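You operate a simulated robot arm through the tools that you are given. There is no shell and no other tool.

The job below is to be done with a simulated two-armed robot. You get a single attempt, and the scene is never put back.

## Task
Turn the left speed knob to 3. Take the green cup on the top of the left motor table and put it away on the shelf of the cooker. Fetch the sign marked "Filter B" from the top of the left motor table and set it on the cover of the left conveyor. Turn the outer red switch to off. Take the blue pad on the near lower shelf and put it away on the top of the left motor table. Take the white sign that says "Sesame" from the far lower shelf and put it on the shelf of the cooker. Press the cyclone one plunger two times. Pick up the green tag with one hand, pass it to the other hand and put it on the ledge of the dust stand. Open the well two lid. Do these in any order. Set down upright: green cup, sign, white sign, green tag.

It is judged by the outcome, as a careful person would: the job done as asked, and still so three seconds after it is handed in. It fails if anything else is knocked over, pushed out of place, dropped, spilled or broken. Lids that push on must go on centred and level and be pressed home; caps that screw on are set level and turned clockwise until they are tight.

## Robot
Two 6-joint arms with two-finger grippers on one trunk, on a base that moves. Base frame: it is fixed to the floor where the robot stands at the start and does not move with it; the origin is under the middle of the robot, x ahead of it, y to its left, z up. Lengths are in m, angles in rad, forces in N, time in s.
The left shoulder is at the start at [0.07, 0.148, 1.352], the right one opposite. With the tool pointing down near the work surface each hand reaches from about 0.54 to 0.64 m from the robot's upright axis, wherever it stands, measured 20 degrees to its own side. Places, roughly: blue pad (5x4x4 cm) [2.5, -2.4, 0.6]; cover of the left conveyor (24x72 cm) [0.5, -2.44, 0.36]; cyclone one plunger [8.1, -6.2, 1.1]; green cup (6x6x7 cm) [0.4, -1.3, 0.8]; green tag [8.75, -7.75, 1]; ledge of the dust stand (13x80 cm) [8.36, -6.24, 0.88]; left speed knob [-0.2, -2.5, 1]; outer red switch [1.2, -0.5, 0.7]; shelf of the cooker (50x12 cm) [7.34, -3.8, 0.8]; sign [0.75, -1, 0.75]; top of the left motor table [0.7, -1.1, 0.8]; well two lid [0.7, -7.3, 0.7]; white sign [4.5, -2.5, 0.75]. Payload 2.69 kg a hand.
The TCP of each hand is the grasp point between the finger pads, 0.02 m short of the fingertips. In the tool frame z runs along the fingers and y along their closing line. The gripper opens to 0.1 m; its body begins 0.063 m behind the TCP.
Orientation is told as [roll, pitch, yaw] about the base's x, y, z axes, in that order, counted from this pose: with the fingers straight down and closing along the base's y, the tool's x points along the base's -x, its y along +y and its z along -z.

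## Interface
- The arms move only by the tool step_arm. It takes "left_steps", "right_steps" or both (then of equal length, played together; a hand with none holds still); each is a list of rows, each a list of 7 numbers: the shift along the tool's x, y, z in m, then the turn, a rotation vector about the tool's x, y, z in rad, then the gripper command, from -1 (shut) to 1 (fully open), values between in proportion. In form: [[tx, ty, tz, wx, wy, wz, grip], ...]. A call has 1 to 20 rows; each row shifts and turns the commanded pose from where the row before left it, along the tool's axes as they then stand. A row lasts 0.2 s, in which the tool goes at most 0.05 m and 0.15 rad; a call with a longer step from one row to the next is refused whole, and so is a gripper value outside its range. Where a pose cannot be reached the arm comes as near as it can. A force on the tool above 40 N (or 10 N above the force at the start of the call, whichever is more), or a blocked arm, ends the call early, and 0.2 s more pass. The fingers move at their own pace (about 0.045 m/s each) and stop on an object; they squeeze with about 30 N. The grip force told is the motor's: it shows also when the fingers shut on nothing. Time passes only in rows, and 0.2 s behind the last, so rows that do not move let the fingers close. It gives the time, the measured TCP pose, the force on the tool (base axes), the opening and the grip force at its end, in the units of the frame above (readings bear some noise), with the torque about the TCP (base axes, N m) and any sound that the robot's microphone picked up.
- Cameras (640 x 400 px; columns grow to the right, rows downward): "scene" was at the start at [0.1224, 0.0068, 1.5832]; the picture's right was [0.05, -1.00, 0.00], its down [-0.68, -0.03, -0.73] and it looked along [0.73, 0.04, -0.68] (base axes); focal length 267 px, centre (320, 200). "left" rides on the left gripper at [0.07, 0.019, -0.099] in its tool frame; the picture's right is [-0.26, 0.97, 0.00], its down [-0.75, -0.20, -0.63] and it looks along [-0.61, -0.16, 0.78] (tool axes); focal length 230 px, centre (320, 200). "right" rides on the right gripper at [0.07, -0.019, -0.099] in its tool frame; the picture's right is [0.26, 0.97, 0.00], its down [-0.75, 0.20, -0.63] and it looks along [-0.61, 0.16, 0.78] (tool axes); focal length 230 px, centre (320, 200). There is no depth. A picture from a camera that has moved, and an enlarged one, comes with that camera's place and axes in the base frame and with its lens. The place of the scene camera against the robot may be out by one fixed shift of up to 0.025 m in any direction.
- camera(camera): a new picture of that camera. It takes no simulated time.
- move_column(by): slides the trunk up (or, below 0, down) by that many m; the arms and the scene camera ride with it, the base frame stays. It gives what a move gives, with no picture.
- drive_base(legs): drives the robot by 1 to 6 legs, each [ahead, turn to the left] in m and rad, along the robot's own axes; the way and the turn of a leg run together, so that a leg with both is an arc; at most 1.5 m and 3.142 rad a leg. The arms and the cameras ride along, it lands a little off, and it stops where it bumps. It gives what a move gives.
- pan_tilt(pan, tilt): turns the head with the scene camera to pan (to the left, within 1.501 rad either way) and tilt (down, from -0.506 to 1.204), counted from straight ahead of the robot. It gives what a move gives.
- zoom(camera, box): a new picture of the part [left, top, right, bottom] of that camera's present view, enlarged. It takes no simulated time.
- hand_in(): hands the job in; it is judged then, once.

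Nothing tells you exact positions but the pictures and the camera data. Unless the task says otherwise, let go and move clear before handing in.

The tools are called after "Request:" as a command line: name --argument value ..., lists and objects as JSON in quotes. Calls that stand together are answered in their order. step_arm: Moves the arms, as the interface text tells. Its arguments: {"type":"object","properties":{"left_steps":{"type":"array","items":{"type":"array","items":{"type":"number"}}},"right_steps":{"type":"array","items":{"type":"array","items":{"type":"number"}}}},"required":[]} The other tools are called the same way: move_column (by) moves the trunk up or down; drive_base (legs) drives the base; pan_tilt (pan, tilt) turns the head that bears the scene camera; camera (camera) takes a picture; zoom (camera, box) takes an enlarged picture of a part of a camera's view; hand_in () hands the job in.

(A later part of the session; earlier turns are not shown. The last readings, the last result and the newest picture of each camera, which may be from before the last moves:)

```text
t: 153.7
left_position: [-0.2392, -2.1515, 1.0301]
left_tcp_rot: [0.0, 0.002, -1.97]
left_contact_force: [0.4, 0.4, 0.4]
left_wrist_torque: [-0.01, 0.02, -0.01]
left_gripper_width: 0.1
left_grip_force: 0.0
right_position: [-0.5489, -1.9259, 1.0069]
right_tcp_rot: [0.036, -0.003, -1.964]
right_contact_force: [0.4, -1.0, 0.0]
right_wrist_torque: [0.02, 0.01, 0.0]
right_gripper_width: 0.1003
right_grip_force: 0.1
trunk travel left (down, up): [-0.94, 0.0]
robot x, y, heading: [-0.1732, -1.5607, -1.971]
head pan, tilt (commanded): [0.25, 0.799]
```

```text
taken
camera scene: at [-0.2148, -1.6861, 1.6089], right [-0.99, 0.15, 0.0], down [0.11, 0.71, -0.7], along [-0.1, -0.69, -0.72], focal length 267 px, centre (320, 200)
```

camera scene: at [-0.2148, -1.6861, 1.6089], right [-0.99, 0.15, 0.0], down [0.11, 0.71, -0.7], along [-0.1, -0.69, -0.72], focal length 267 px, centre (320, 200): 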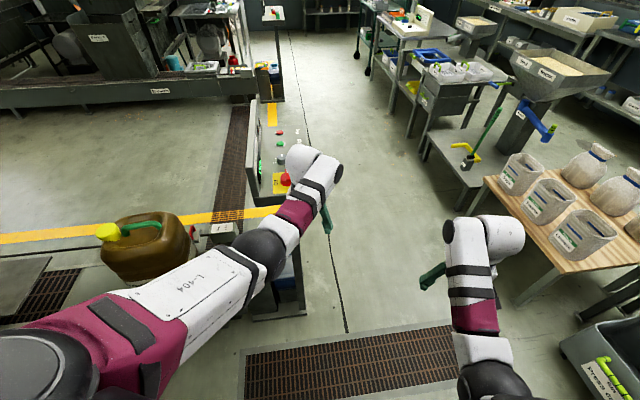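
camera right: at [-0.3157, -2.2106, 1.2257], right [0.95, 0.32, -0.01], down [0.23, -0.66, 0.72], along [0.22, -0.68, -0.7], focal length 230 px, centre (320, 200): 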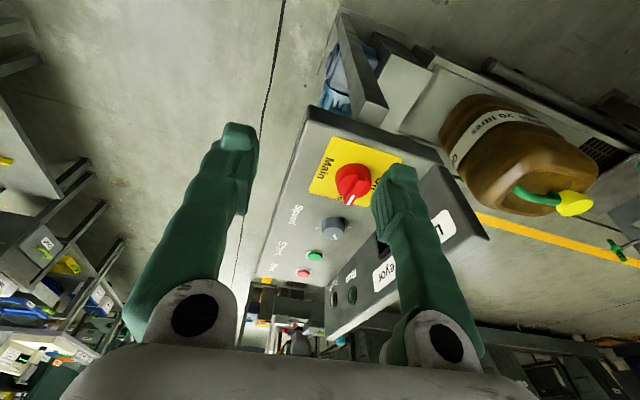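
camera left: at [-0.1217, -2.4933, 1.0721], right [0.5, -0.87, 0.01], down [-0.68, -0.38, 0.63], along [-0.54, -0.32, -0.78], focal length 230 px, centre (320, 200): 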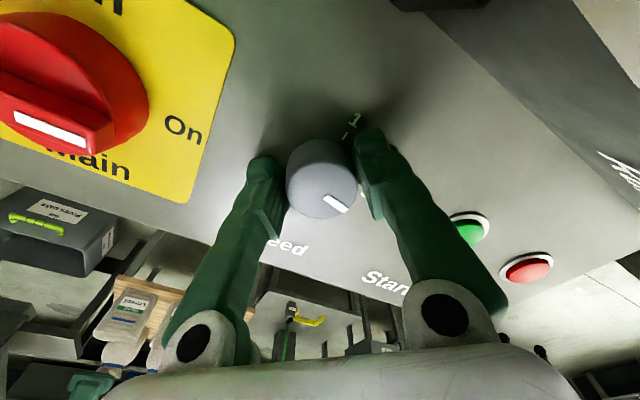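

Request:
step_arm --left_steps '[[0.03, 0, 0, 0, 0, 0, 1], [0.03, 0, 0.02, 0, 0, 0, 1]]' --right_steps '[[0, 0, 0, 0.035, 0, 0, 1], [0, 0, 0, 0, 0, 0, 1]]'

Request:
drive_base --legs '[[0, 0.4], [-0.56, 0], [0, 1.57]]'

Request:
pan_tilt --pan 0.0 --tilt 0.7

Request:
camera --camera "scene"

Request:
camera --camera "right"

```text
t: 154.3
left_position: [-0.2138, -2.0957, 1.012]
left_tcp_rot: [-0.001, 0.0, -1.968]
left_contact_force: [-0.3, -0.7, 0.3]
left_wrist_torque: [-0.01, 0.0, 0.0]
left_gripper_width: 0.1001
left_grip_force: 0.1
right_position: [-0.547, -1.9251, 1.0084]
right_tcp_rot: [0.0, -0.003, -1.962]
right_contact_force: [0.3, -0.5, 0.0]
right_wrist_torque: [0.02, 0.04, -0.01]
right_gripper_width: 0.1002
right_grip_force: 0.0
trunk travel left (down, up): [-0.94, 0.0]
robot x, y, heading: [-0.1712, -1.5607, -1.969]
head pan, tilt (commanded): [0.25, 0.799]
```

```text
t: 162.5
left_position: [0.3341, -0.833, 1.011]
left_tcp_rot: [0.0, 0.001, 0.008]
left_contact_force: [-0.1, -0.4, -0.4]
left_wrist_torque: [-0.03, 0.01, -0.02]
left_gripper_width: 0.0998
left_grip_force: 0.1
right_position: [0.3095, -1.2058, 1.0081]
right_tcp_rot: [-0.001, -0.004, 0.014]
right_contact_force: [0.3, -0.4, -0.2]
right_wrist_torque: [0.0, 0.03, 0.02]
right_gripper_width: 0.1001
right_grip_force: 0.1
trunk travel left (down, up): [-0.94, 0.0]
robot x, y, heading: [-0.1723, -1.0037, 0.011]
head pan, tilt (commanded): [0.25, 0.799]
```

```text
t: 163.3
left_position: [0.3346, -0.8321, 1.0115]
left_tcp_rot: [-0.003, 0.0, 0.01]
left_contact_force: [0.3, 0.3, 0.0]
left_wrist_torque: [0.0, 0.01, 0.04]
left_gripper_width: 0.1001
left_grip_force: 0.1
right_position: [0.3099, -1.2059, 1.0091]
right_tcp_rot: [0.0, -0.004, 0.014]
right_contact_force: [0.0, 0.3, 0.8]
right_wrist_torque: [0.0, 0.04, -0.02]
right_gripper_width: 0.1003
right_grip_force: 0.0
trunk travel left (down, up): [-0.94, 0.0]
robot x, y, heading: [-0.1746, -1.0068, 0.011]
head pan, tilt (commanded): [0.0, 0.7]
```

```text
taken
camera scene: at [-0.0497, -1.0015, 1.6174], right [0.01, -1.0, 0.0], down [-0.64, -0.01, -0.76], along [0.76, 0.01, -0.64], focal length 267 px, centre (320, 200)
```

scene: 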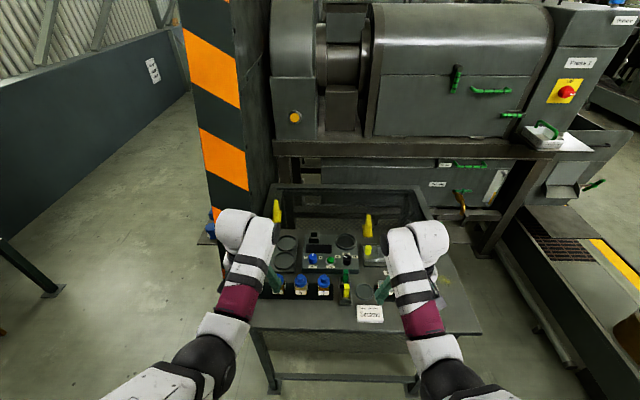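

```text
taken
camera right: at [0.2398, -1.2261, 1.1073], right [-0.27, 0.96, 0.0], down [0.75, 0.21, 0.63], along [0.61, 0.17, -0.77], focal length 230 px, centre (320, 200)
```

right: 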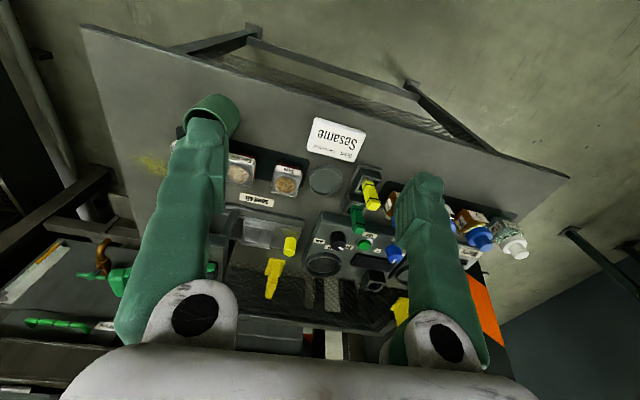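

Request:
zoom --camera "scene" --box '[250, 180, 450, 320]'

Request:
zoom --camera "right" --box '[200, 200, 400, 340]'

```text
2.86 times, centred on (350, 250) of scene
camera zoom: at [-0.0497, -1.0015, 1.6174], right [0.01, -1.0, 0.0], down [-0.64, -0.01, -0.76], along [0.76, 0.01, -0.64], focal length 763 px, centre (234, 57)
```

zoom: 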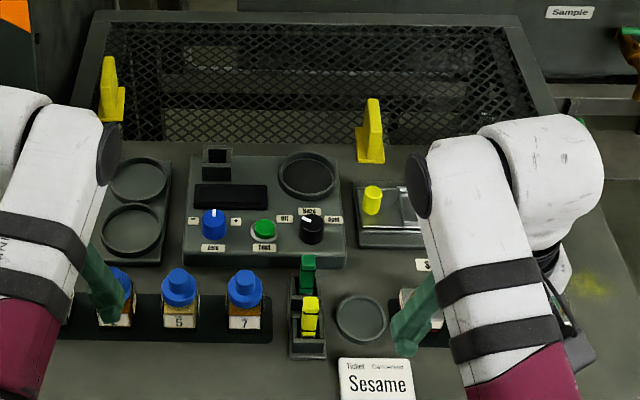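

```text
2.86 times, centred on (300, 270) of right
camera zoom: at [0.2398, -1.2261, 1.1073], right [-0.27, 0.96, 0.0], down [0.75, 0.21, 0.63], along [0.61, 0.17, -0.77], focal length 657 px, centre (377, 0)
```

zoom: 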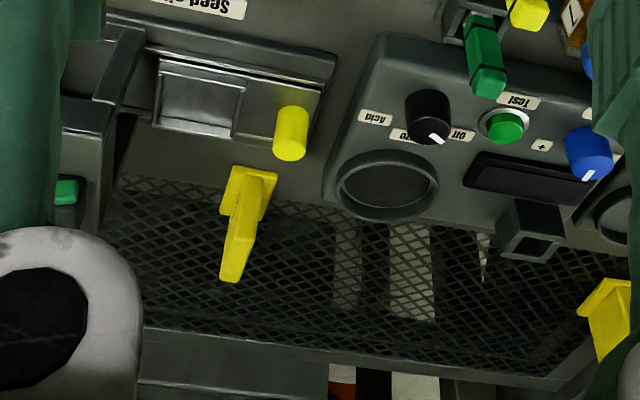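

The "Filter B" sign stands near (0.74, -1.20), its slab turned about -0.25 rad, with a yellow cylinder in front and the press lever to its right. I'll back up a little, lower the trunk while lifting the hands relative to it, then drive up to the table edge.

Request:
drive_base --legs '[[-0.12, 0]]'

Request:
move_column --by -0.17

Request:
step_arm --right_steps '[[-0.03, 0, -0.03, 0, 0, 0, 0.2], [-0.03, 0, -0.03, 0, 0, 0, 0.2], [-0.02, 0, -0.03, 0, 0, 0, 0.2]]' --left_steps '[[-0.03, 0, -0.03, 0, 0, 0, 1], [-0.02, 0, -0.03, 0, 0, 0, 1], [-0.01, 0, -0.03, 0, 0, 0, 1]]'

```text
t: 164.5
left_position: [0.2296, -0.8337, 1.0069]
left_tcp_rot: [-0.001, 0.013, 0.009]
left_contact_force: [0.1, 0.2, 2.9]
left_wrist_torque: [-0.03, -0.07, -0.03]
left_gripper_width: 0.1001
left_grip_force: 0.2
right_position: [0.204, -1.2081, 1.0026]
right_tcp_rot: [0.0, 0.008, 0.012]
right_contact_force: [-0.6, 0.0, 0.7]
right_wrist_torque: [0.01, 0.0, 0.0]
right_gripper_width: 0.1
right_grip_force: 0.1
trunk travel left (down, up): [-0.94, 0.0]
robot x, y, heading: [-0.2899, -1.0074, 0.01]
head pan, tilt (commanded): [0.0, 0.7]
```

```text
t: 166.4
left_position: [0.214, -0.834, 0.843]
left_tcp_rot: [-0.003, -0.002, 0.008]
left_contact_force: [0.2, -0.4, -0.5]
left_wrist_torque: [0.02, -0.04, 0.01]
left_gripper_width: 0.1001
left_grip_force: 0.1
right_position: [0.1899, -1.2079, 0.8396]
right_tcp_rot: [0.0, -0.006, 0.014]
right_contact_force: [-0.4, 0.1, 0.7]
right_wrist_torque: [0.01, 0.01, -0.02]
right_gripper_width: 0.1
right_grip_force: 0.1
trunk travel left (down, up): [-0.77, 0.17]
robot x, y, heading: [-0.2948, -1.0087, 0.006]
head pan, tilt (commanded): [0.0, 0.7]
```

```text
t: 167.2
left_position: [0.2737, -0.8352, 0.9335]
left_tcp_rot: [-0.003, -0.004, 0.011]
left_contact_force: [-1.0, 0.3, -0.1]
left_wrist_torque: [0.0, 0.01, 0.03]
left_gripper_width: 0.1
left_grip_force: 0.1
right_position: [0.2713, -1.2059, 0.9286]
right_tcp_rot: [0.0, -0.008, 0.014]
right_contact_force: [-0.3, 0.9, -0.3]
right_wrist_torque: [0.0, 0.02, 0.0]
right_gripper_width: 0.0601
right_grip_force: 0.0
trunk travel left (down, up): [-0.77, 0.17]
robot x, y, heading: [-0.2906, -1.0063, 0.001]
head pan, tilt (commanded): [0.0, 0.7]
```

Request:
drive_base --legs '[[0.36, 0]]'

Request:
camera --camera "right"

Request:
camera --camera "scene"

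```text
t: 169.5
left_position: [0.6322, -0.8303, 0.9346]
left_tcp_rot: [-0.002, -0.003, 0.013]
left_contact_force: [0.1, 0.3, -0.6]
left_wrist_torque: [0.02, -0.02, -0.01]
left_gripper_width: 0.1001
left_grip_force: 0.1
right_position: [0.6297, -1.2017, 0.9295]
right_tcp_rot: [-0.001, -0.007, 0.015]
right_contact_force: [0.1, 0.2, -0.1]
right_wrist_torque: [0.02, 0.0, 0.03]
right_gripper_width: 0.0599
right_grip_force: 0.0
trunk travel left (down, up): [-0.77, 0.17]
robot x, y, heading: [0.0657, -1.0029, 0.013]
head pan, tilt (commanded): [0.0, 0.7]
```

```text
taken
camera right: at [0.5595, -1.2212, 1.0282], right [-0.27, 0.96, 0.0], down [0.74, 0.21, 0.64], along [0.61, 0.17, -0.77], focal length 230 px, centre (320, 200)
```

right: 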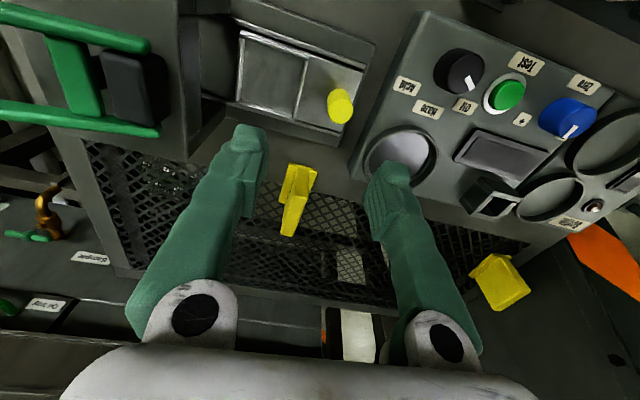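

```text
taken
camera scene: at [0.1896, -0.9991, 1.4476], right [0.01, -1.0, 0.0], down [-0.64, -0.01, -0.77], along [0.77, 0.01, -0.64], focal length 267 px, centre (320, 200)
```

scene: 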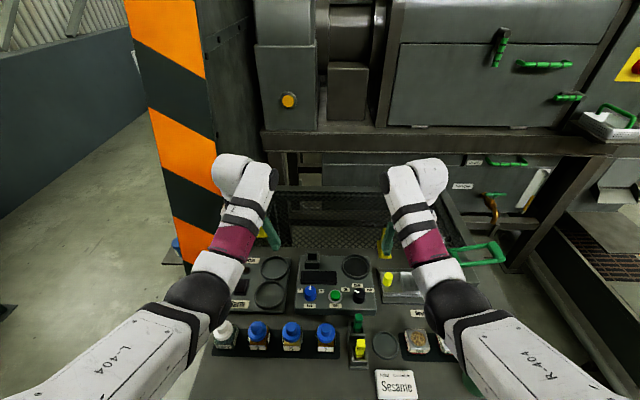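

Request:
zoom --camera "right" --box '[250, 130, 370, 250]'

Request:
zoom --camera "scene" --box '[340, 200, 440, 300]'

Request:
camera --camera "left"

```text
3.33 times, centred on (310, 190) of right
camera zoom: at [0.5595, -1.2212, 1.0282], right [-0.27, 0.96, 0.0], down [0.74, 0.21, 0.64], along [0.61, 0.17, -0.77], focal length 767 px, centre (353, 233)
```

zoom: 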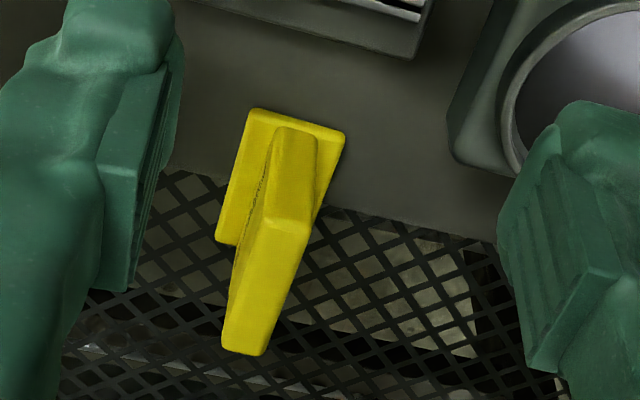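

```text
4.00 times, centred on (390, 250) of scene
camera zoom: at [0.1896, -0.9991, 1.4476], right [0.01, -1.0, 0.0], down [-0.64, -0.01, -0.77], along [0.77, 0.01, -0.64], focal length 1068 px, centre (40, 0)
```

zoom: 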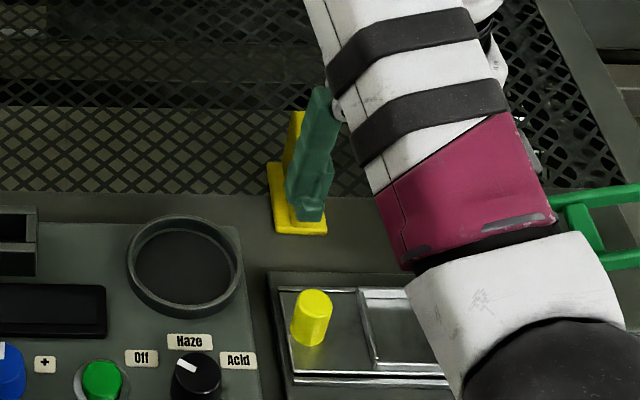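

```text
taken
camera left: at [0.5612, -0.8107, 1.0331], right [0.25, 0.97, 0.0], down [0.75, -0.19, 0.63], along [0.61, -0.16, -0.77], focal length 230 px, centre (320, 200)
```

left: 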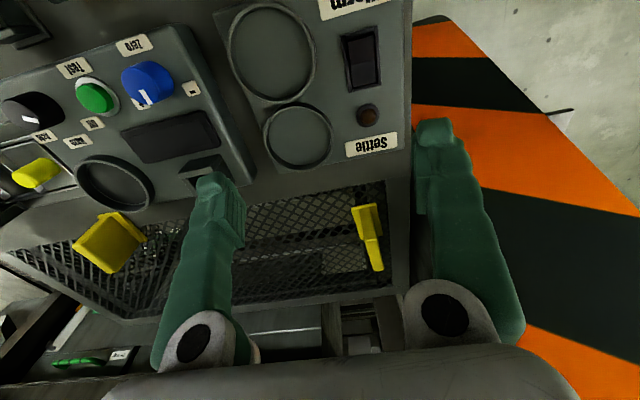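

The sign's top centre triangulates to (0.748, -1.2005, 0.829), aligned with x. I'll move 3 cm closer and tilt the right hand forward 0.45 rad above the sign.

Request:
drive_base --legs '[[0.03, 0]]'

Request:
step_arm --right_steps '[[-0.025, 0, 0, 0, -0.15, 0, 0.2], [-0.0247, 0, 0.0037, 0, -0.15, 0, 0.2], [-0.0239, 0, 0.0074, 0, -0.15, 0, 0.2]]'

Request:
camera --camera "right"

```text
t: 170.4
left_position: [0.6572, -0.829, 0.9348]
left_tcp_rot: [-0.002, -0.007, 0.011]
left_contact_force: [1.0, 0.3, -0.8]
left_wrist_torque: [-0.01, 0.03, 0.02]
left_gripper_width: 0.0998
left_grip_force: 0.1
right_position: [0.6552, -1.2017, 0.9306]
right_tcp_rot: [0.0, -0.012, 0.015]
right_contact_force: [-0.6, 0.6, -1.5]
right_wrist_torque: [0.0, 0.03, 0.04]
right_gripper_width: 0.0601
right_grip_force: 0.1
trunk travel left (down, up): [-0.77, 0.17]
robot x, y, heading: [0.0968, -1.0008, 0.005]
head pan, tilt (commanded): [0.0, 0.7]
```

```text
t: 171.2
left_position: [0.6593, -0.8289, 0.9352]
left_tcp_rot: [-0.001, -0.006, 0.013]
left_contact_force: [-0.6, 0.0, 0.2]
left_wrist_torque: [0.0, 0.0, 0.0]
left_gripper_width: 0.0999
left_grip_force: 0.1
right_position: [0.7322, -1.1985, 0.9319]
right_tcp_rot: [0.0, -0.463, 0.015]
right_contact_force: [-0.2, 0.1, 0.3]
right_wrist_torque: [0.0, 0.01, -0.03]
right_gripper_width: 0.0603
right_grip_force: 0.0
trunk travel left (down, up): [-0.77, 0.17]
robot x, y, heading: [0.0954, -1.0022, 0.007]
head pan, tilt (commanded): [0.0, 0.7]
```

```text
taken
camera right: at [0.6259, -1.2199, 0.9899], right [-0.25, 0.96, -0.12], down [0.39, 0.21, 0.9], along [0.89, 0.18, -0.42], focal length 230 px, centre (320, 200)
```

right: 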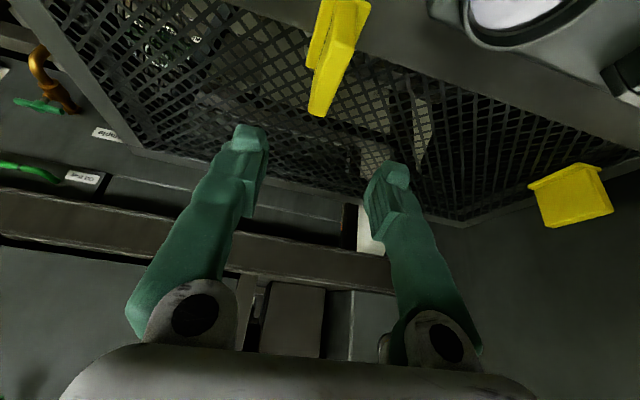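

Request:
step_arm --right_steps '[[0.0141, -0.002, 0.0293, 0, 0, 0, 0.2], [0.0141, 0, 0.0293, 0, 0, 0, 0.2], [0.0141, 0, 0.0293, 0, 0, 0, 0.2], [0.0135, 0, 0.0283, 0, 0, 0, 0.2]]'

Request:
camera --camera "right"

```text
t: 172.2
left_position: [0.6616, -0.8298, 0.9344]
left_tcp_rot: [-0.002, -0.004, 0.013]
left_contact_force: [0.4, 0.8, -0.1]
left_wrist_torque: [0.01, 0.02, 0.0]
left_gripper_width: 0.1004
left_grip_force: 0.0
right_position: [0.7338, -1.2019, 0.8017]
right_tcp_rot: [0.0, -0.461, 0.017]
right_contact_force: [-0.3, 0.7, 0.6]
right_wrist_torque: [0.01, 0.01, -0.03]
right_gripper_width: 0.0597
right_grip_force: 0.1
trunk travel left (down, up): [-0.77, 0.17]
robot x, y, heading: [0.0943, -1.0032, 0.013]
head pan, tilt (commanded): [0.0, 0.7]
```

```text
taken
camera right: at [0.6285, -1.2221, 0.8606], right [-0.25, 0.96, -0.11], down [0.39, 0.21, 0.9], along [0.89, 0.18, -0.43], focal length 230 px, centre (320, 200)
```

right: 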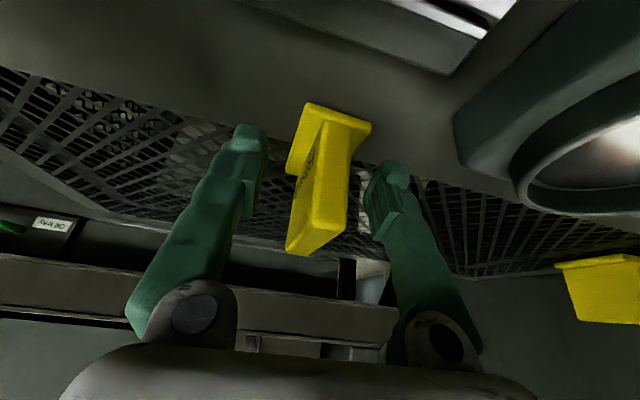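

The slab is between the fingers. I'll close on it and lift slightly.

Request:
step_arm --right_steps '[[0, 0, 0, 0, 0, 0, -1], [0, 0, 0, 0, 0, 0, -1], [0, 0, 0, 0, 0, 0, -1], [0, 0, 0, 0, 0, 0, -1], [-0.0087, 0, -0.018, 0, 0, 0, -1], [-0.0141, 0, -0.0293, 0, 0, 0, -1], [-0.0141, 0, -0.0293, 0, 0, 0, -1], [-0.0141, 0, -0.0293, 0, 0, 0, -1]]'

Request:
camera --camera "right"

Request:
camera --camera "left"

```text
t: 174.0
left_position: [0.6602, -0.8287, 0.9354]
left_tcp_rot: [-0.003, -0.005, 0.012]
left_contact_force: [0.9, -0.3, -0.1]
left_wrist_torque: [0.0, 0.0, 0.02]
left_gripper_width: 0.1001
left_grip_force: 0.1
right_position: [0.734, -1.2019, 0.9182]
right_tcp_rot: [0.0, -0.459, 0.015]
right_contact_force: [-0.3, -0.4, 0.1]
right_wrist_torque: [0.02, 0.02, 0.04]
right_gripper_width: 0.0162
right_grip_force: 29.8
trunk travel left (down, up): [-0.77, 0.17]
robot x, y, heading: [0.0963, -1.0027, 0.01]
head pan, tilt (commanded): [0.0, 0.7]
```

```text
taken
camera right: at [0.6284, -1.2222, 0.9772], right [-0.25, 0.96, -0.11], down [0.39, 0.21, 0.9], along [0.89, 0.18, -0.43], focal length 230 px, centre (320, 200)
```

right: 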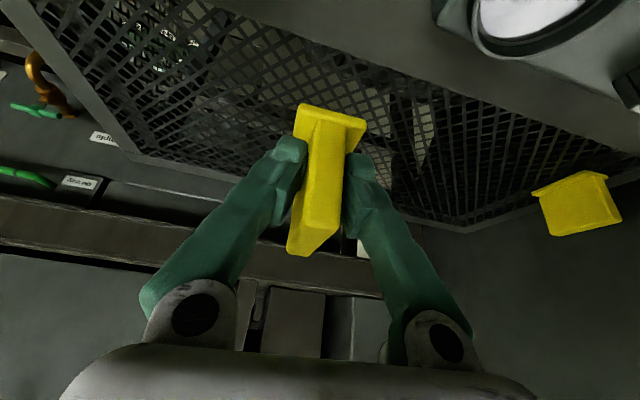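

```text
taken
camera left: at [0.5888, -0.8107, 1.0334], right [0.25, 0.97, 0.0], down [0.75, -0.19, 0.63], along [0.61, -0.16, -0.77], focal length 230 px, centre (320, 200)
```

left: 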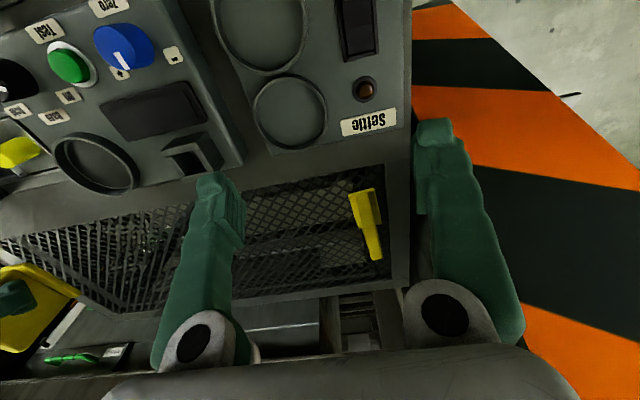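

The sign is held firmly. I'll raise the trunk, back away from the table, and go round the console to the open floor on the far side of the left conveyor, where I can place it freely.

Request:
move_column --by 0.1

Request:
drive_base --legs '[[-0.3, 0], [0, -1.93], [1.25, 0], [0, 0.35]]'

Request:
pan_tilt --pan 0.0 --tilt 0.6

Request:
camera --camera "scene"

```text
t: 175.3
left_position: [0.6597, -0.8286, 1.0354]
left_tcp_rot: [-0.001, -0.002, 0.012]
left_contact_force: [0.1, 0.2, 0.5]
left_wrist_torque: [0.01, -0.02, 0.01]
left_gripper_width: 0.1002
left_grip_force: 0.0
right_position: [0.7343, -1.2034, 1.0185]
right_tcp_rot: [0.0, -0.46, 0.016]
right_contact_force: [-0.9, 0.3, -0.2]
right_wrist_torque: [0.01, -0.01, -0.01]
right_gripper_width: 0.0165
right_grip_force: 30.1
trunk travel left (down, up): [-0.87, 0.07]
robot x, y, heading: [0.0993, -1.0028, 0.014]
head pan, tilt (commanded): [0.0, 0.7]
```

```text
t: 189.1
left_position: [-0.4552, -2.7636, 1.0349]
left_tcp_rot: [0.0, -0.003, -1.556]
left_contact_force: [-0.8, 0.4, 0.0]
left_wrist_torque: [-0.03, -0.08, 0.0]
left_gripper_width: 0.1001
left_grip_force: 0.1
right_position: [-0.826, -2.8382, 1.0178]
right_tcp_rot: [0.002, -0.459, -1.554]
right_contact_force: [-1.1, 0.5, -1.6]
right_wrist_torque: [-0.01, -0.03, 0.02]
right_gripper_width: 0.0162
right_grip_force: 30.4
trunk travel left (down, up): [-0.87, 0.07]
robot x, y, heading: [-0.631, -2.1999, -1.56]
head pan, tilt (commanded): [0.0, 0.7]
```

```text
t: 189.7
left_position: [-0.4547, -2.7626, 1.0345]
left_tcp_rot: [-0.003, -0.002, -1.557]
left_contact_force: [-0.2, 0.2, -0.6]
left_wrist_torque: [0.0, 0.0, 0.05]
left_gripper_width: 0.0998
left_grip_force: 0.0
right_position: [-0.8271, -2.8389, 1.0178]
right_tcp_rot: [0.0, -0.459, -1.554]
right_contact_force: [-0.2, 0.4, -0.2]
right_wrist_torque: [0.02, -0.01, -0.01]
right_gripper_width: 0.0162
right_grip_force: 29.8
trunk travel left (down, up): [-0.87, 0.07]
robot x, y, heading: [-0.6282, -2.2031, -1.561]
head pan, tilt (commanded): [0.0, 0.6]
```

```text
taken
camera scene: at [-0.6374, -2.3358, 1.556], right [-1.0, -0.01, 0.0], down [-0.01, 0.57, -0.82], along [0.01, -0.82, -0.57], focal length 267 px, centre (320, 200)
```

scene: 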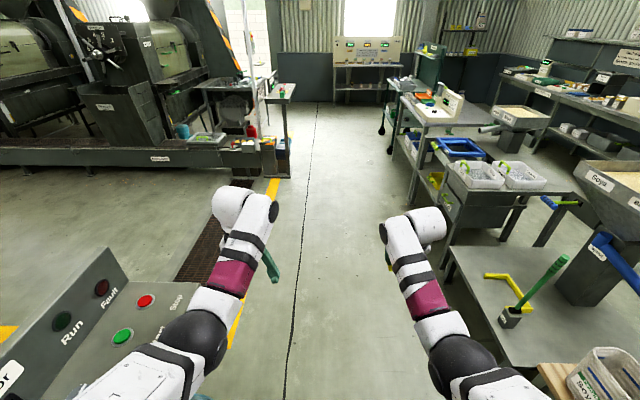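

Request:
drive_base --legs '[[1.0, 0], [0, 1.56]]'

Request:
camera --camera "scene"

```text
t: 198.8
left_position: [-0.048, -3.0159, 1.0346]
left_tcp_rot: [-0.002, -0.005, 0.048]
left_contact_force: [-0.3, 0.4, 0.7]
left_wrist_torque: [-0.01, 0.02, -0.01]
left_gripper_width: 0.0999
left_grip_force: 0.0
right_position: [0.0394, -3.3878, 1.018]
right_tcp_rot: [0.001, -0.46, 0.052]
right_contact_force: [-0.3, -0.1, -0.3]
right_wrist_torque: [0.0, 0.02, 0.02]
right_gripper_width: 0.0163
right_grip_force: 30.1
trunk travel left (down, up): [-0.87, 0.07]
robot x, y, heading: [-0.6033, -3.2113, 0.05]
head pan, tilt (commanded): [0.0, 0.6]
```

```text
taken
camera scene: at [-0.4776, -3.2008, 1.556], right [0.05, -1.0, 0.0], down [-0.56, -0.03, -0.82], along [0.82, 0.04, -0.57], focal length 267 px, centre (320, 200)
```

scene: 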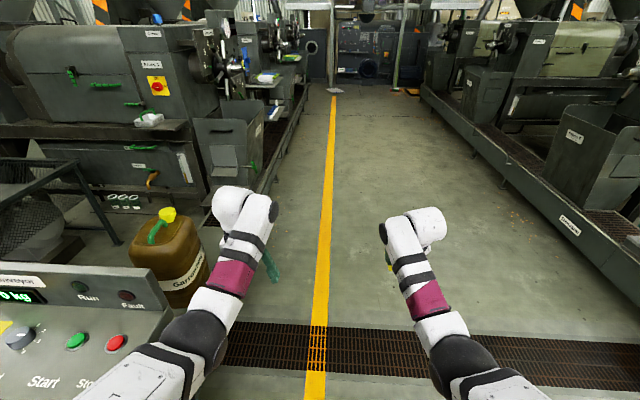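

Request:
zoom --camera "scene" --box '[180, 0, 480, 190]'

Request:
zoom --camera "scene" --box '[70, 140, 320, 310]'

```text
2.11 times, centred on (330, 95) of scene
camera zoom: at [-0.4776, -3.2008, 1.556], right [0.05, -1.0, 0.0], down [-0.56, -0.03, -0.82], along [0.82, 0.04, -0.57], focal length 562 px, centre (299, 421)
```

zoom: 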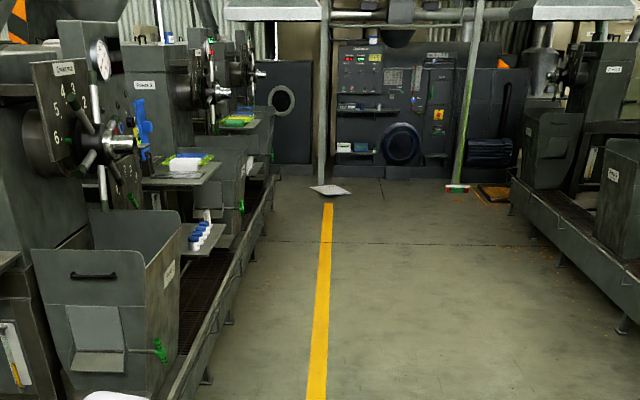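

```text
2.35 times, centred on (195, 225) of scene
camera zoom: at [-0.4776, -3.2008, 1.556], right [0.05, -1.0, 0.0], down [-0.56, -0.03, -0.82], along [0.82, 0.04, -0.57], focal length 628 px, centre (614, 141)
```

zoom: 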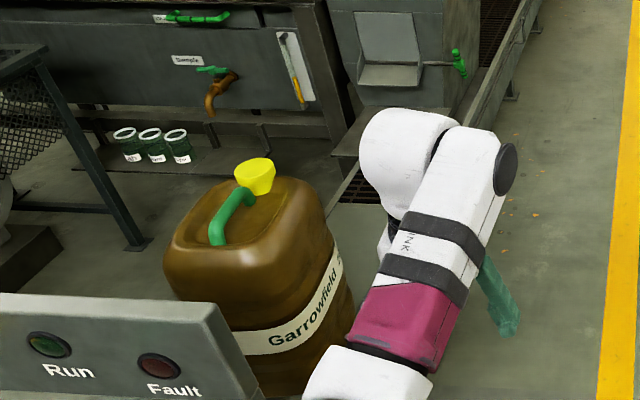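

Request:
drive_base --legs '[[0, -0.05], [1.25, 0], [0, 1.57]]'

Request:
pan_tilt --pan 0.0 --tilt 0.8

Request:
camera --camera "scene"

Request:
camera --camera "left"

Request:
camera --camera "right"

```text
t: 209.3
left_position: [0.4936, -2.6581, 1.0348]
left_tcp_rot: [-0.002, -0.004, 1.535]
left_contact_force: [0.5, -0.2, 0.2]
left_wrist_torque: [0.01, 0.0, -0.02]
left_gripper_width: 0.1002
left_grip_force: 0.0
right_position: [0.8705, -2.6012, 1.0167]
right_tcp_rot: [0.0, -0.458, 1.539]
right_contact_force: [-0.1, -0.1, -0.6]
right_wrist_torque: [-0.01, -0.02, 0.01]
right_gripper_width: 0.0164
right_grip_force: 30.3
trunk travel left (down, up): [-0.87, 0.07]
robot x, y, heading: [0.6402, -3.2291, 1.532]
head pan, tilt (commanded): [0.0, 0.6]
```

```text
t: 210.0
left_position: [0.494, -2.6585, 1.0338]
left_tcp_rot: [-0.001, -0.004, 1.536]
left_contact_force: [0.0, -0.4, 0.7]
left_wrist_torque: [0.0, 0.01, 0.01]
left_gripper_width: 0.1001
left_grip_force: 0.0
right_position: [0.8694, -2.6011, 1.0179]
right_tcp_rot: [0.0, -0.458, 1.54]
right_contact_force: [-0.4, -0.4, 0.0]
right_wrist_torque: [0.01, 0.02, 0.02]
right_gripper_width: 0.0165
right_grip_force: 30.2
trunk travel left (down, up): [-0.87, 0.07]
robot x, y, heading: [0.64, -3.2271, 1.533]
head pan, tilt (commanded): [0.0, 0.799]
```

```text
taken
camera scene: at [0.6343, -3.0955, 1.5392], right [1.0, -0.04, 0.0], down [-0.03, -0.72, -0.7], along [0.03, 0.7, -0.72], focal length 267 px, centre (320, 200)
```

scene: 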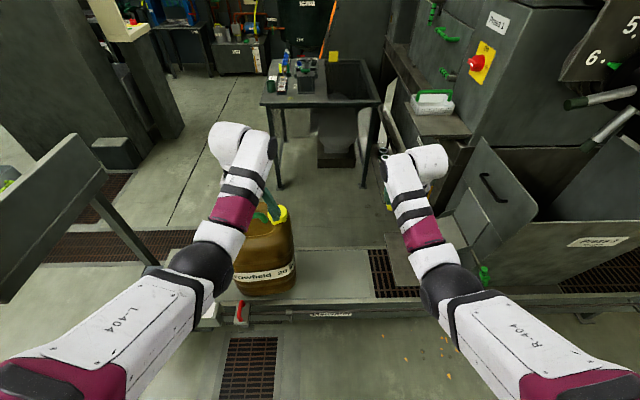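

```text
taken
camera left: at [0.4721, -2.727, 1.1331], right [-0.96, 0.29, 0.0], down [0.23, 0.74, 0.63], along [0.19, 0.6, -0.77], focal length 230 px, centre (320, 200)
```

left: 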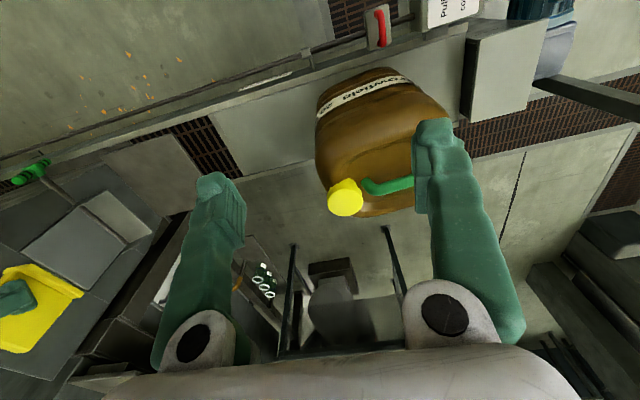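

```text
taken
camera right: at [0.8851, -2.708, 1.0764], right [-0.97, -0.2, -0.12], down [-0.19, 0.4, 0.9], along [-0.13, 0.89, -0.43], focal length 230 px, centre (320, 200)
```

right: 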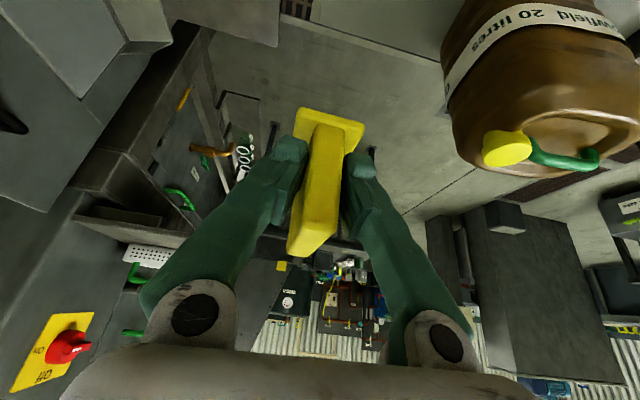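

The cover's free part is between the jug and the grate, about x 0.58–0.90 and y -2.58 to -2.34. Lowering here would put the left hand on the jug, so I'll re-approach at an angle (heading about 2.1) with the left arm well off the jug.

Request:
drive_base --legs '[[0, 2.2], [-0.322, 0], [0, -1.64]]'

Request:
step_arm --left_steps '[[0, 0.03, 0.03, 0, 0, 0, 0.2], [0.02, 0.03, 0.03, 0, 0, 0, 0.2], [0.04, 0.02, 0.02, 0, 0, 0, 0.2]]'

Request:
camera --camera "scene"

Request:
camera --camera "left"

```text
t: 221.5
left_position: [0.4652, -2.6469, 1.0341]
left_tcp_rot: [-0.002, -0.003, 2.121]
left_contact_force: [0.0, 0.0, -0.1]
left_wrist_torque: [-0.01, 0.0, 0.0]
left_gripper_width: 0.1002
left_grip_force: 0.1
right_position: [0.7475, -2.3917, 1.0168]
right_tcp_rot: [-0.002, -0.458, 2.124]
right_contact_force: [0.2, 0.3, 0.0]
right_wrist_torque: [0.0, -0.03, -0.01]
right_gripper_width: 0.0166
right_grip_force: 29.9
trunk travel left (down, up): [-0.87, 0.07]
robot x, y, heading: [0.9006, -3.0434, 2.119]
head pan, tilt (commanded): [0.0, 0.799]
```

```text
t: 222.3
left_position: [0.4309, -2.7416, 0.9545]
left_tcp_rot: [-0.002, -0.005, 2.119]
left_contact_force: [0.5, -0.2, 0.2]
left_wrist_torque: [0.03, -0.04, -0.04]
left_gripper_width: 0.0602
left_grip_force: 0.0
right_position: [0.7464, -2.3941, 1.0199]
right_tcp_rot: [0.0, -0.46, 2.126]
right_contact_force: [0.2, 0.1, -0.4]
right_wrist_torque: [-0.01, 0.02, -0.02]
right_gripper_width: 0.0162
right_grip_force: 30.0
trunk travel left (down, up): [-0.87, 0.07]
robot x, y, heading: [0.9035, -3.0445, 2.12]
head pan, tilt (commanded): [0.0, 0.799]
```

```text
taken
camera scene: at [0.8243, -2.9302, 1.5395], right [0.85, 0.52, 0.0], down [0.37, -0.61, -0.7], along [-0.36, 0.6, -0.72], focal length 267 px, centre (320, 200)
```

scene: 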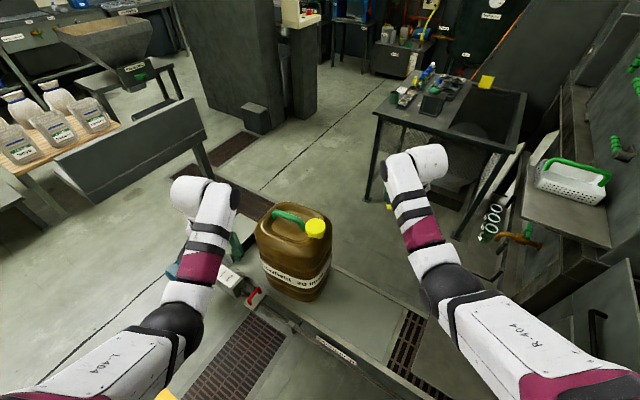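

```text
taken
camera left: at [0.4503, -2.8106, 1.0529], right [-0.96, -0.29, 0.0], down [-0.22, 0.74, 0.63], along [-0.18, 0.61, -0.77], focal length 230 px, centre (320, 200)
```

left: 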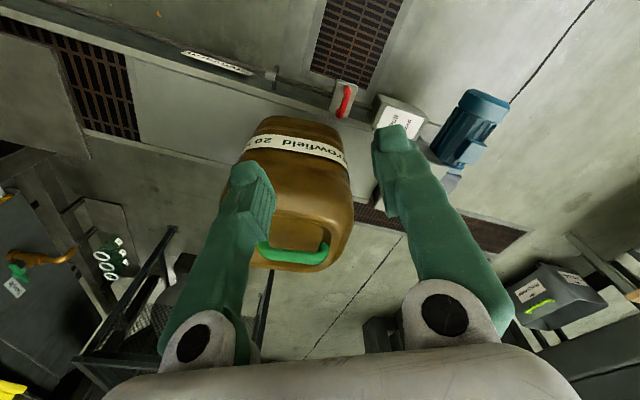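

The cover spans y -2.55 to -2.33 and is free between x 0.6 and 0.9. With the left hand clear of the jug, I'll lower the trunk in stages.

Request:
move_column --by -0.3

Request:
step_arm --right_steps '[[0.0246, 0.01, -0.0122, 0, 0, 0, -1], [0.0246, 0.011, -0.0122, 0, 0, 0, -1]]'

Request:
camera --camera "scene"

Request:
camera --camera "right"

Request:
camera --camera "left"

```text
t: 225.3
left_position: [0.4303, -2.7394, 0.6526]
left_tcp_rot: [-0.002, -0.003, 2.123]
left_contact_force: [-0.1, 0.3, 0.3]
left_wrist_torque: [-0.01, -0.02, -0.02]
left_gripper_width: 0.0598
left_grip_force: 0.1
right_position: [0.7466, -2.3903, 0.7174]
right_tcp_rot: [0.001, -0.459, 2.124]
right_contact_force: [0.2, 0.1, -0.3]
right_wrist_torque: [0.0, -0.04, -0.01]
right_gripper_width: 0.0167
right_grip_force: 30.5
trunk travel left (down, up): [-0.57, 0.37]
robot x, y, heading: [0.9018, -3.0439, 2.124]
head pan, tilt (commanded): [0.0, 0.799]
```

```text
t: 225.9
left_position: [0.4297, -2.7414, 0.6535]
left_tcp_rot: [-0.002, -0.004, 2.121]
left_contact_force: [-0.2, 0.5, 0.4]
left_wrist_torque: [0.0, 0.01, 0.02]
left_gripper_width: 0.06
left_grip_force: 0.0
right_position: [0.7588, -2.45, 0.7196]
right_tcp_rot: [-0.003, -0.459, 2.125]
right_contact_force: [0.6, -0.7, -0.1]
right_wrist_torque: [0.01, -0.03, 0.01]
right_gripper_width: 0.0163
right_grip_force: 30.2
trunk travel left (down, up): [-0.57, 0.37]
robot x, y, heading: [0.9014, -3.0439, 2.119]
head pan, tilt (commanded): [0.0, 0.799]
```

```text
taken
camera scene: at [0.8233, -2.9282, 1.2392], right [0.85, 0.52, 0.0], down [0.37, -0.61, -0.7], along [-0.36, 0.6, -0.72], focal length 267 px, centre (320, 200)
```

scene: 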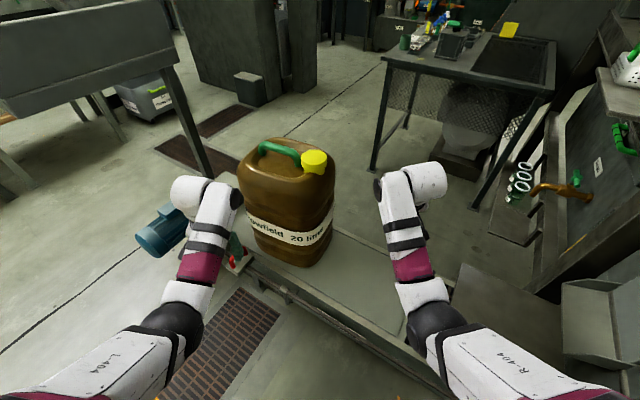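

```text
taken
camera right: at [0.8305, -2.5312, 0.7778], right [-0.7, -0.7, -0.12], down [-0.38, 0.23, 0.9], along [-0.61, 0.67, -0.43], focal length 230 px, centre (320, 200)
```

right: 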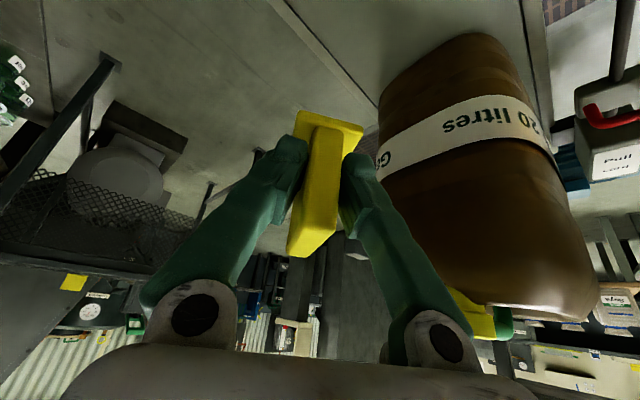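

```text
taken
camera left: at [0.4499, -2.8087, 0.7523], right [-0.96, -0.28, 0.0], down [-0.22, 0.74, 0.63], along [-0.18, 0.61, -0.77], focal length 230 px, centre (320, 200)
```

left: 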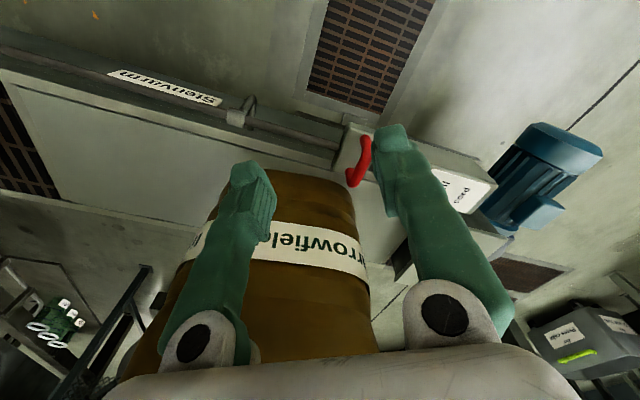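

Request:
move_column --by -0.16

Request:
camera --camera "right"

Request:
camera --camera "scene"

```text
t: 227.7
left_position: [0.4296, -2.7392, 0.4933]
left_tcp_rot: [-0.002, -0.004, 2.12]
left_contact_force: [0.9, 1.1, -0.2]
left_wrist_torque: [0.0, 0.0, 0.01]
left_gripper_width: 0.06
left_grip_force: 0.1
right_position: [0.758, -2.4484, 0.5585]
right_tcp_rot: [-0.003, -0.457, 2.124]
right_contact_force: [0.0, -0.3, -0.4]
right_wrist_torque: [-0.03, 0.01, -0.01]
right_gripper_width: 0.0163
right_grip_force: 30.6
trunk travel left (down, up): [-0.41, 0.53]
robot x, y, heading: [0.9012, -3.0421, 2.12]
head pan, tilt (commanded): [0.0, 0.799]
```

```text
taken
camera right: at [0.8306, -2.5305, 0.6173], right [-0.7, -0.7, -0.11], down [-0.38, 0.23, 0.9], along [-0.61, 0.67, -0.43], focal length 230 px, centre (320, 200)
```

right: 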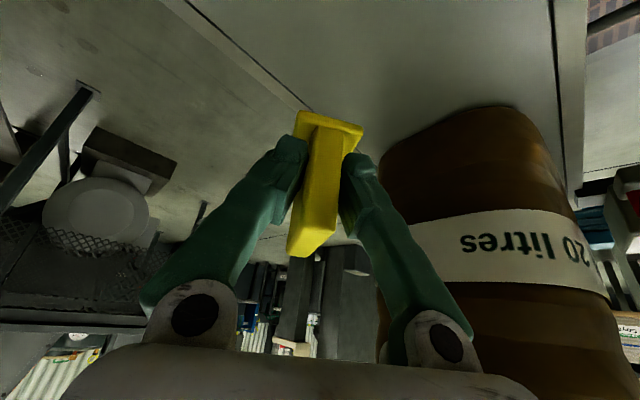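

```text
taken
camera scene: at [0.8236, -2.9277, 1.0792], right [0.85, 0.52, 0.0], down [0.37, -0.61, -0.7], along [-0.36, 0.6, -0.72], focal length 267 px, centre (320, 200)
```

scene: 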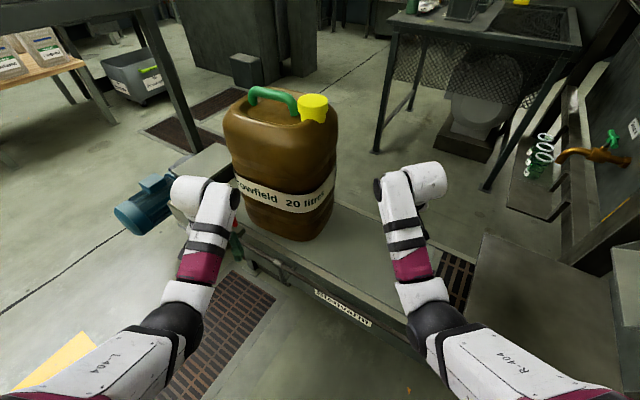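

Request:
step_arm --right_steps '[[0.0132, 0, 0.0269, 0, 0, 0, -1], [0.0132, 0, 0.0269, 0, 0, 0, -1], [0.0132, 0, 0.0269, 0, 0, 0, -1], [0.0088, 0, 0.018, 0, 0, 0, -1]]'

Request:
camera --camera "right"

Request:
camera --camera "left"

```text
t: 228.7
left_position: [0.4295, -2.7398, 0.4925]
left_tcp_rot: [-0.001, -0.002, 2.121]
left_contact_force: [-0.4, 0.0, -0.2]
left_wrist_torque: [0.01, 0.01, 0.01]
left_gripper_width: 0.0603
left_grip_force: 0.1
right_position: [0.7576, -2.4503, 0.4474]
right_tcp_rot: [-0.001, -0.458, 2.123]
right_contact_force: [-1.3, -0.2, -0.2]
right_wrist_torque: [-0.02, 0.0, 0.01]
right_gripper_width: 0.0164
right_grip_force: 30.1
trunk travel left (down, up): [-0.41, 0.53]
robot x, y, heading: [0.9032, -3.0421, 2.119]
head pan, tilt (commanded): [0.0, 0.799]
```

```text
taken
camera right: at [0.8299, -2.5305, 0.506], right [-0.7, -0.7, -0.11], down [-0.38, 0.23, 0.9], along [-0.6, 0.67, -0.43], focal length 230 px, centre (320, 200)
```

right: 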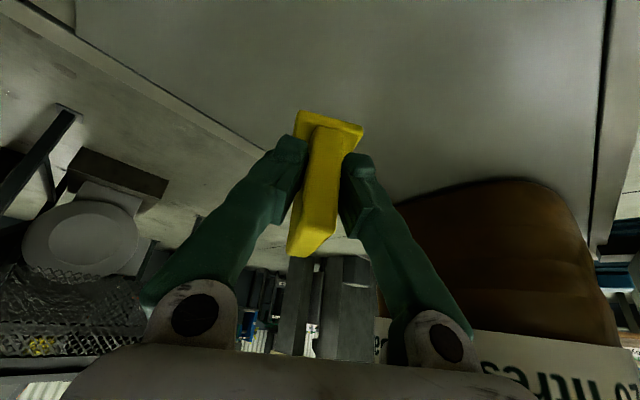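

```text
taken
camera left: at [0.45, -2.8082, 0.5922], right [-0.96, -0.28, 0.0], down [-0.22, 0.74, 0.63], along [-0.18, 0.61, -0.77], focal length 230 px, centre (320, 200)
```

left: 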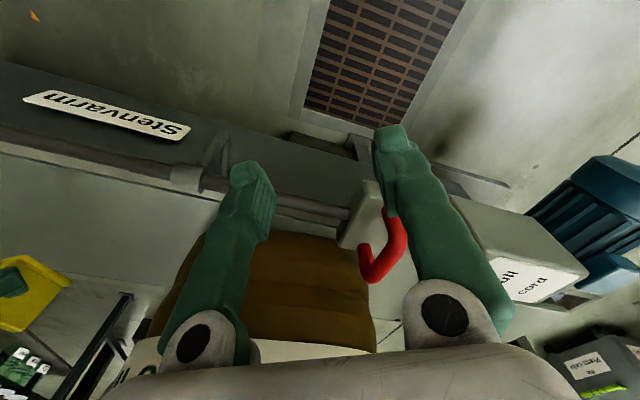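

Request:
step_arm --right_steps '[[0.0066, 0, 0.0135, 0, 0, 0, -1], [0.0066, 0, 0.0135, 0, 0, 0, -1], [0.0044, 0, 0.009, 0, 0, 0, -1]]'

Request:
zoom --camera "right" --box '[220, 60, 420, 270]'

```text
t: 229.5
left_position: [0.4302, -2.739, 0.4948]
left_tcp_rot: [-0.001, -0.004, 2.118]
left_contact_force: [-1.6, -0.9, -0.3]
left_wrist_torque: [0.02, -0.03, 0.02]
left_gripper_width: 0.0599
left_grip_force: 0.1
right_position: [0.7575, -2.4498, 0.4095]
right_tcp_rot: [0.001, -0.459, 2.123]
right_contact_force: [-0.3, -1.2, -0.8]
right_wrist_torque: [-0.02, -0.03, 0.02]
right_gripper_width: 0.0164
right_grip_force: 29.3
trunk travel left (down, up): [-0.41, 0.53]
robot x, y, heading: [0.904, -3.0429, 2.114]
head pan, tilt (commanded): [0.0, 0.799]
```

```text
1.90 times, centred on (320, 165) of right
camera zoom: at [0.8297, -2.5302, 0.4669], right [-0.7, -0.7, -0.11], down [-0.38, 0.23, 0.9], along [-0.61, 0.67, -0.43], focal length 438 px, centre (320, 267)
```

zoom: 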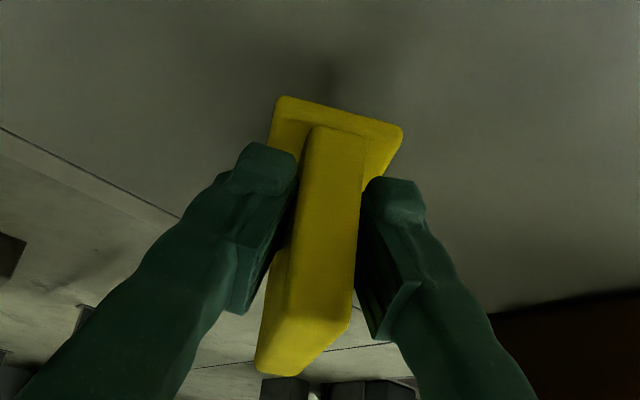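

Request:
step_arm --right_steps '[[0.0018, 0, 0.0036, 0, 0, 0, -1], [0.0018, 0, 0.0036, 0, 0, 0, -1]]'

Request:
step_arm --right_steps '[[0.0018, 0, 0.0036, 0, 0, 0, -1], [0, 0, 0, 0, 0, 0, -1]]'

```text
t: 230.1
left_position: [0.4296, -2.7395, 0.4942]
left_tcp_rot: [-0.001, -0.004, 2.122]
left_contact_force: [-0.1, 0.1, -0.2]
left_wrist_torque: [-0.01, -0.01, 0.01]
left_gripper_width: 0.0601
left_grip_force: 0.2
right_position: [0.7578, -2.45, 0.4012]
right_tcp_rot: [0.001, -0.456, 2.124]
right_contact_force: [0.6, 0.2, -0.7]
right_wrist_torque: [-0.01, 0.02, -0.04]
right_gripper_width: 0.0165
right_grip_force: 29.8
trunk travel left (down, up): [-0.41, 0.53]
robot x, y, heading: [0.9023, -3.0463, 2.121]
head pan, tilt (commanded): [0.0, 0.799]
```

```text
t: 230.7
left_position: [0.4307, -2.7402, 0.4931]
left_tcp_rot: [-0.002, -0.004, 2.121]
left_contact_force: [-0.1, -0.2, 0.0]
left_wrist_torque: [0.0, -0.04, 0.01]
left_gripper_width: 0.0598
left_grip_force: 0.0
right_position: [0.7579, -2.4501, 0.3961]
right_tcp_rot: [-0.002, -0.46, 2.124]
right_contact_force: [-0.3, 0.1, 0.5]
right_wrist_torque: [-0.04, 0.01, 0.01]
right_gripper_width: 0.0164
right_grip_force: 29.7
trunk travel left (down, up): [-0.41, 0.53]
robot x, y, heading: [0.9034, -3.0398, 2.115]
head pan, tilt (commanded): [0.0, 0.799]
```

Request:
step_arm --right_steps '[[0.0018, 0, 0.0036, 0, 0, 0, -1], [0, 0, 0, 0, 0, 0, -1]]'

Request:
zoom --camera "right" --box '[220, 60, 420, 270]'

```text
t: 231.3
left_position: [0.4295, -2.7393, 0.4932]
left_tcp_rot: [-0.002, -0.003, 2.123]
left_contact_force: [-0.2, 0.0, -0.9]
left_wrist_torque: [-0.04, -0.02, 0.02]
left_gripper_width: 0.0596
left_grip_force: 0.2
right_position: [0.7587, -2.4502, 0.3923]
right_tcp_rot: [0.0, -0.459, 2.123]
right_contact_force: [0.2, -0.6, 0.8]
right_wrist_torque: [0.0, 0.01, -0.01]
right_gripper_width: 0.0163
right_grip_force: 29.9
trunk travel left (down, up): [-0.41, 0.53]
robot x, y, heading: [0.9049, -3.0412, 2.117]
head pan, tilt (commanded): [0.0, 0.799]
```

```text
1.90 times, centred on (320, 165) of right
camera zoom: at [0.8306, -2.53, 0.4511], right [-0.7, -0.7, -0.11], down [-0.38, 0.23, 0.9], along [-0.61, 0.67, -0.43], focal length 438 px, centre (320, 267)
```

zoom: 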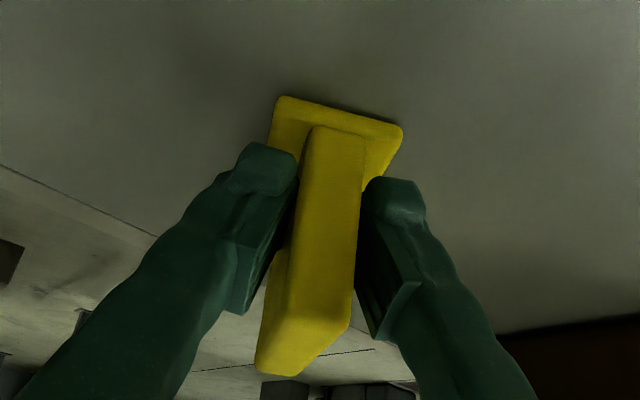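

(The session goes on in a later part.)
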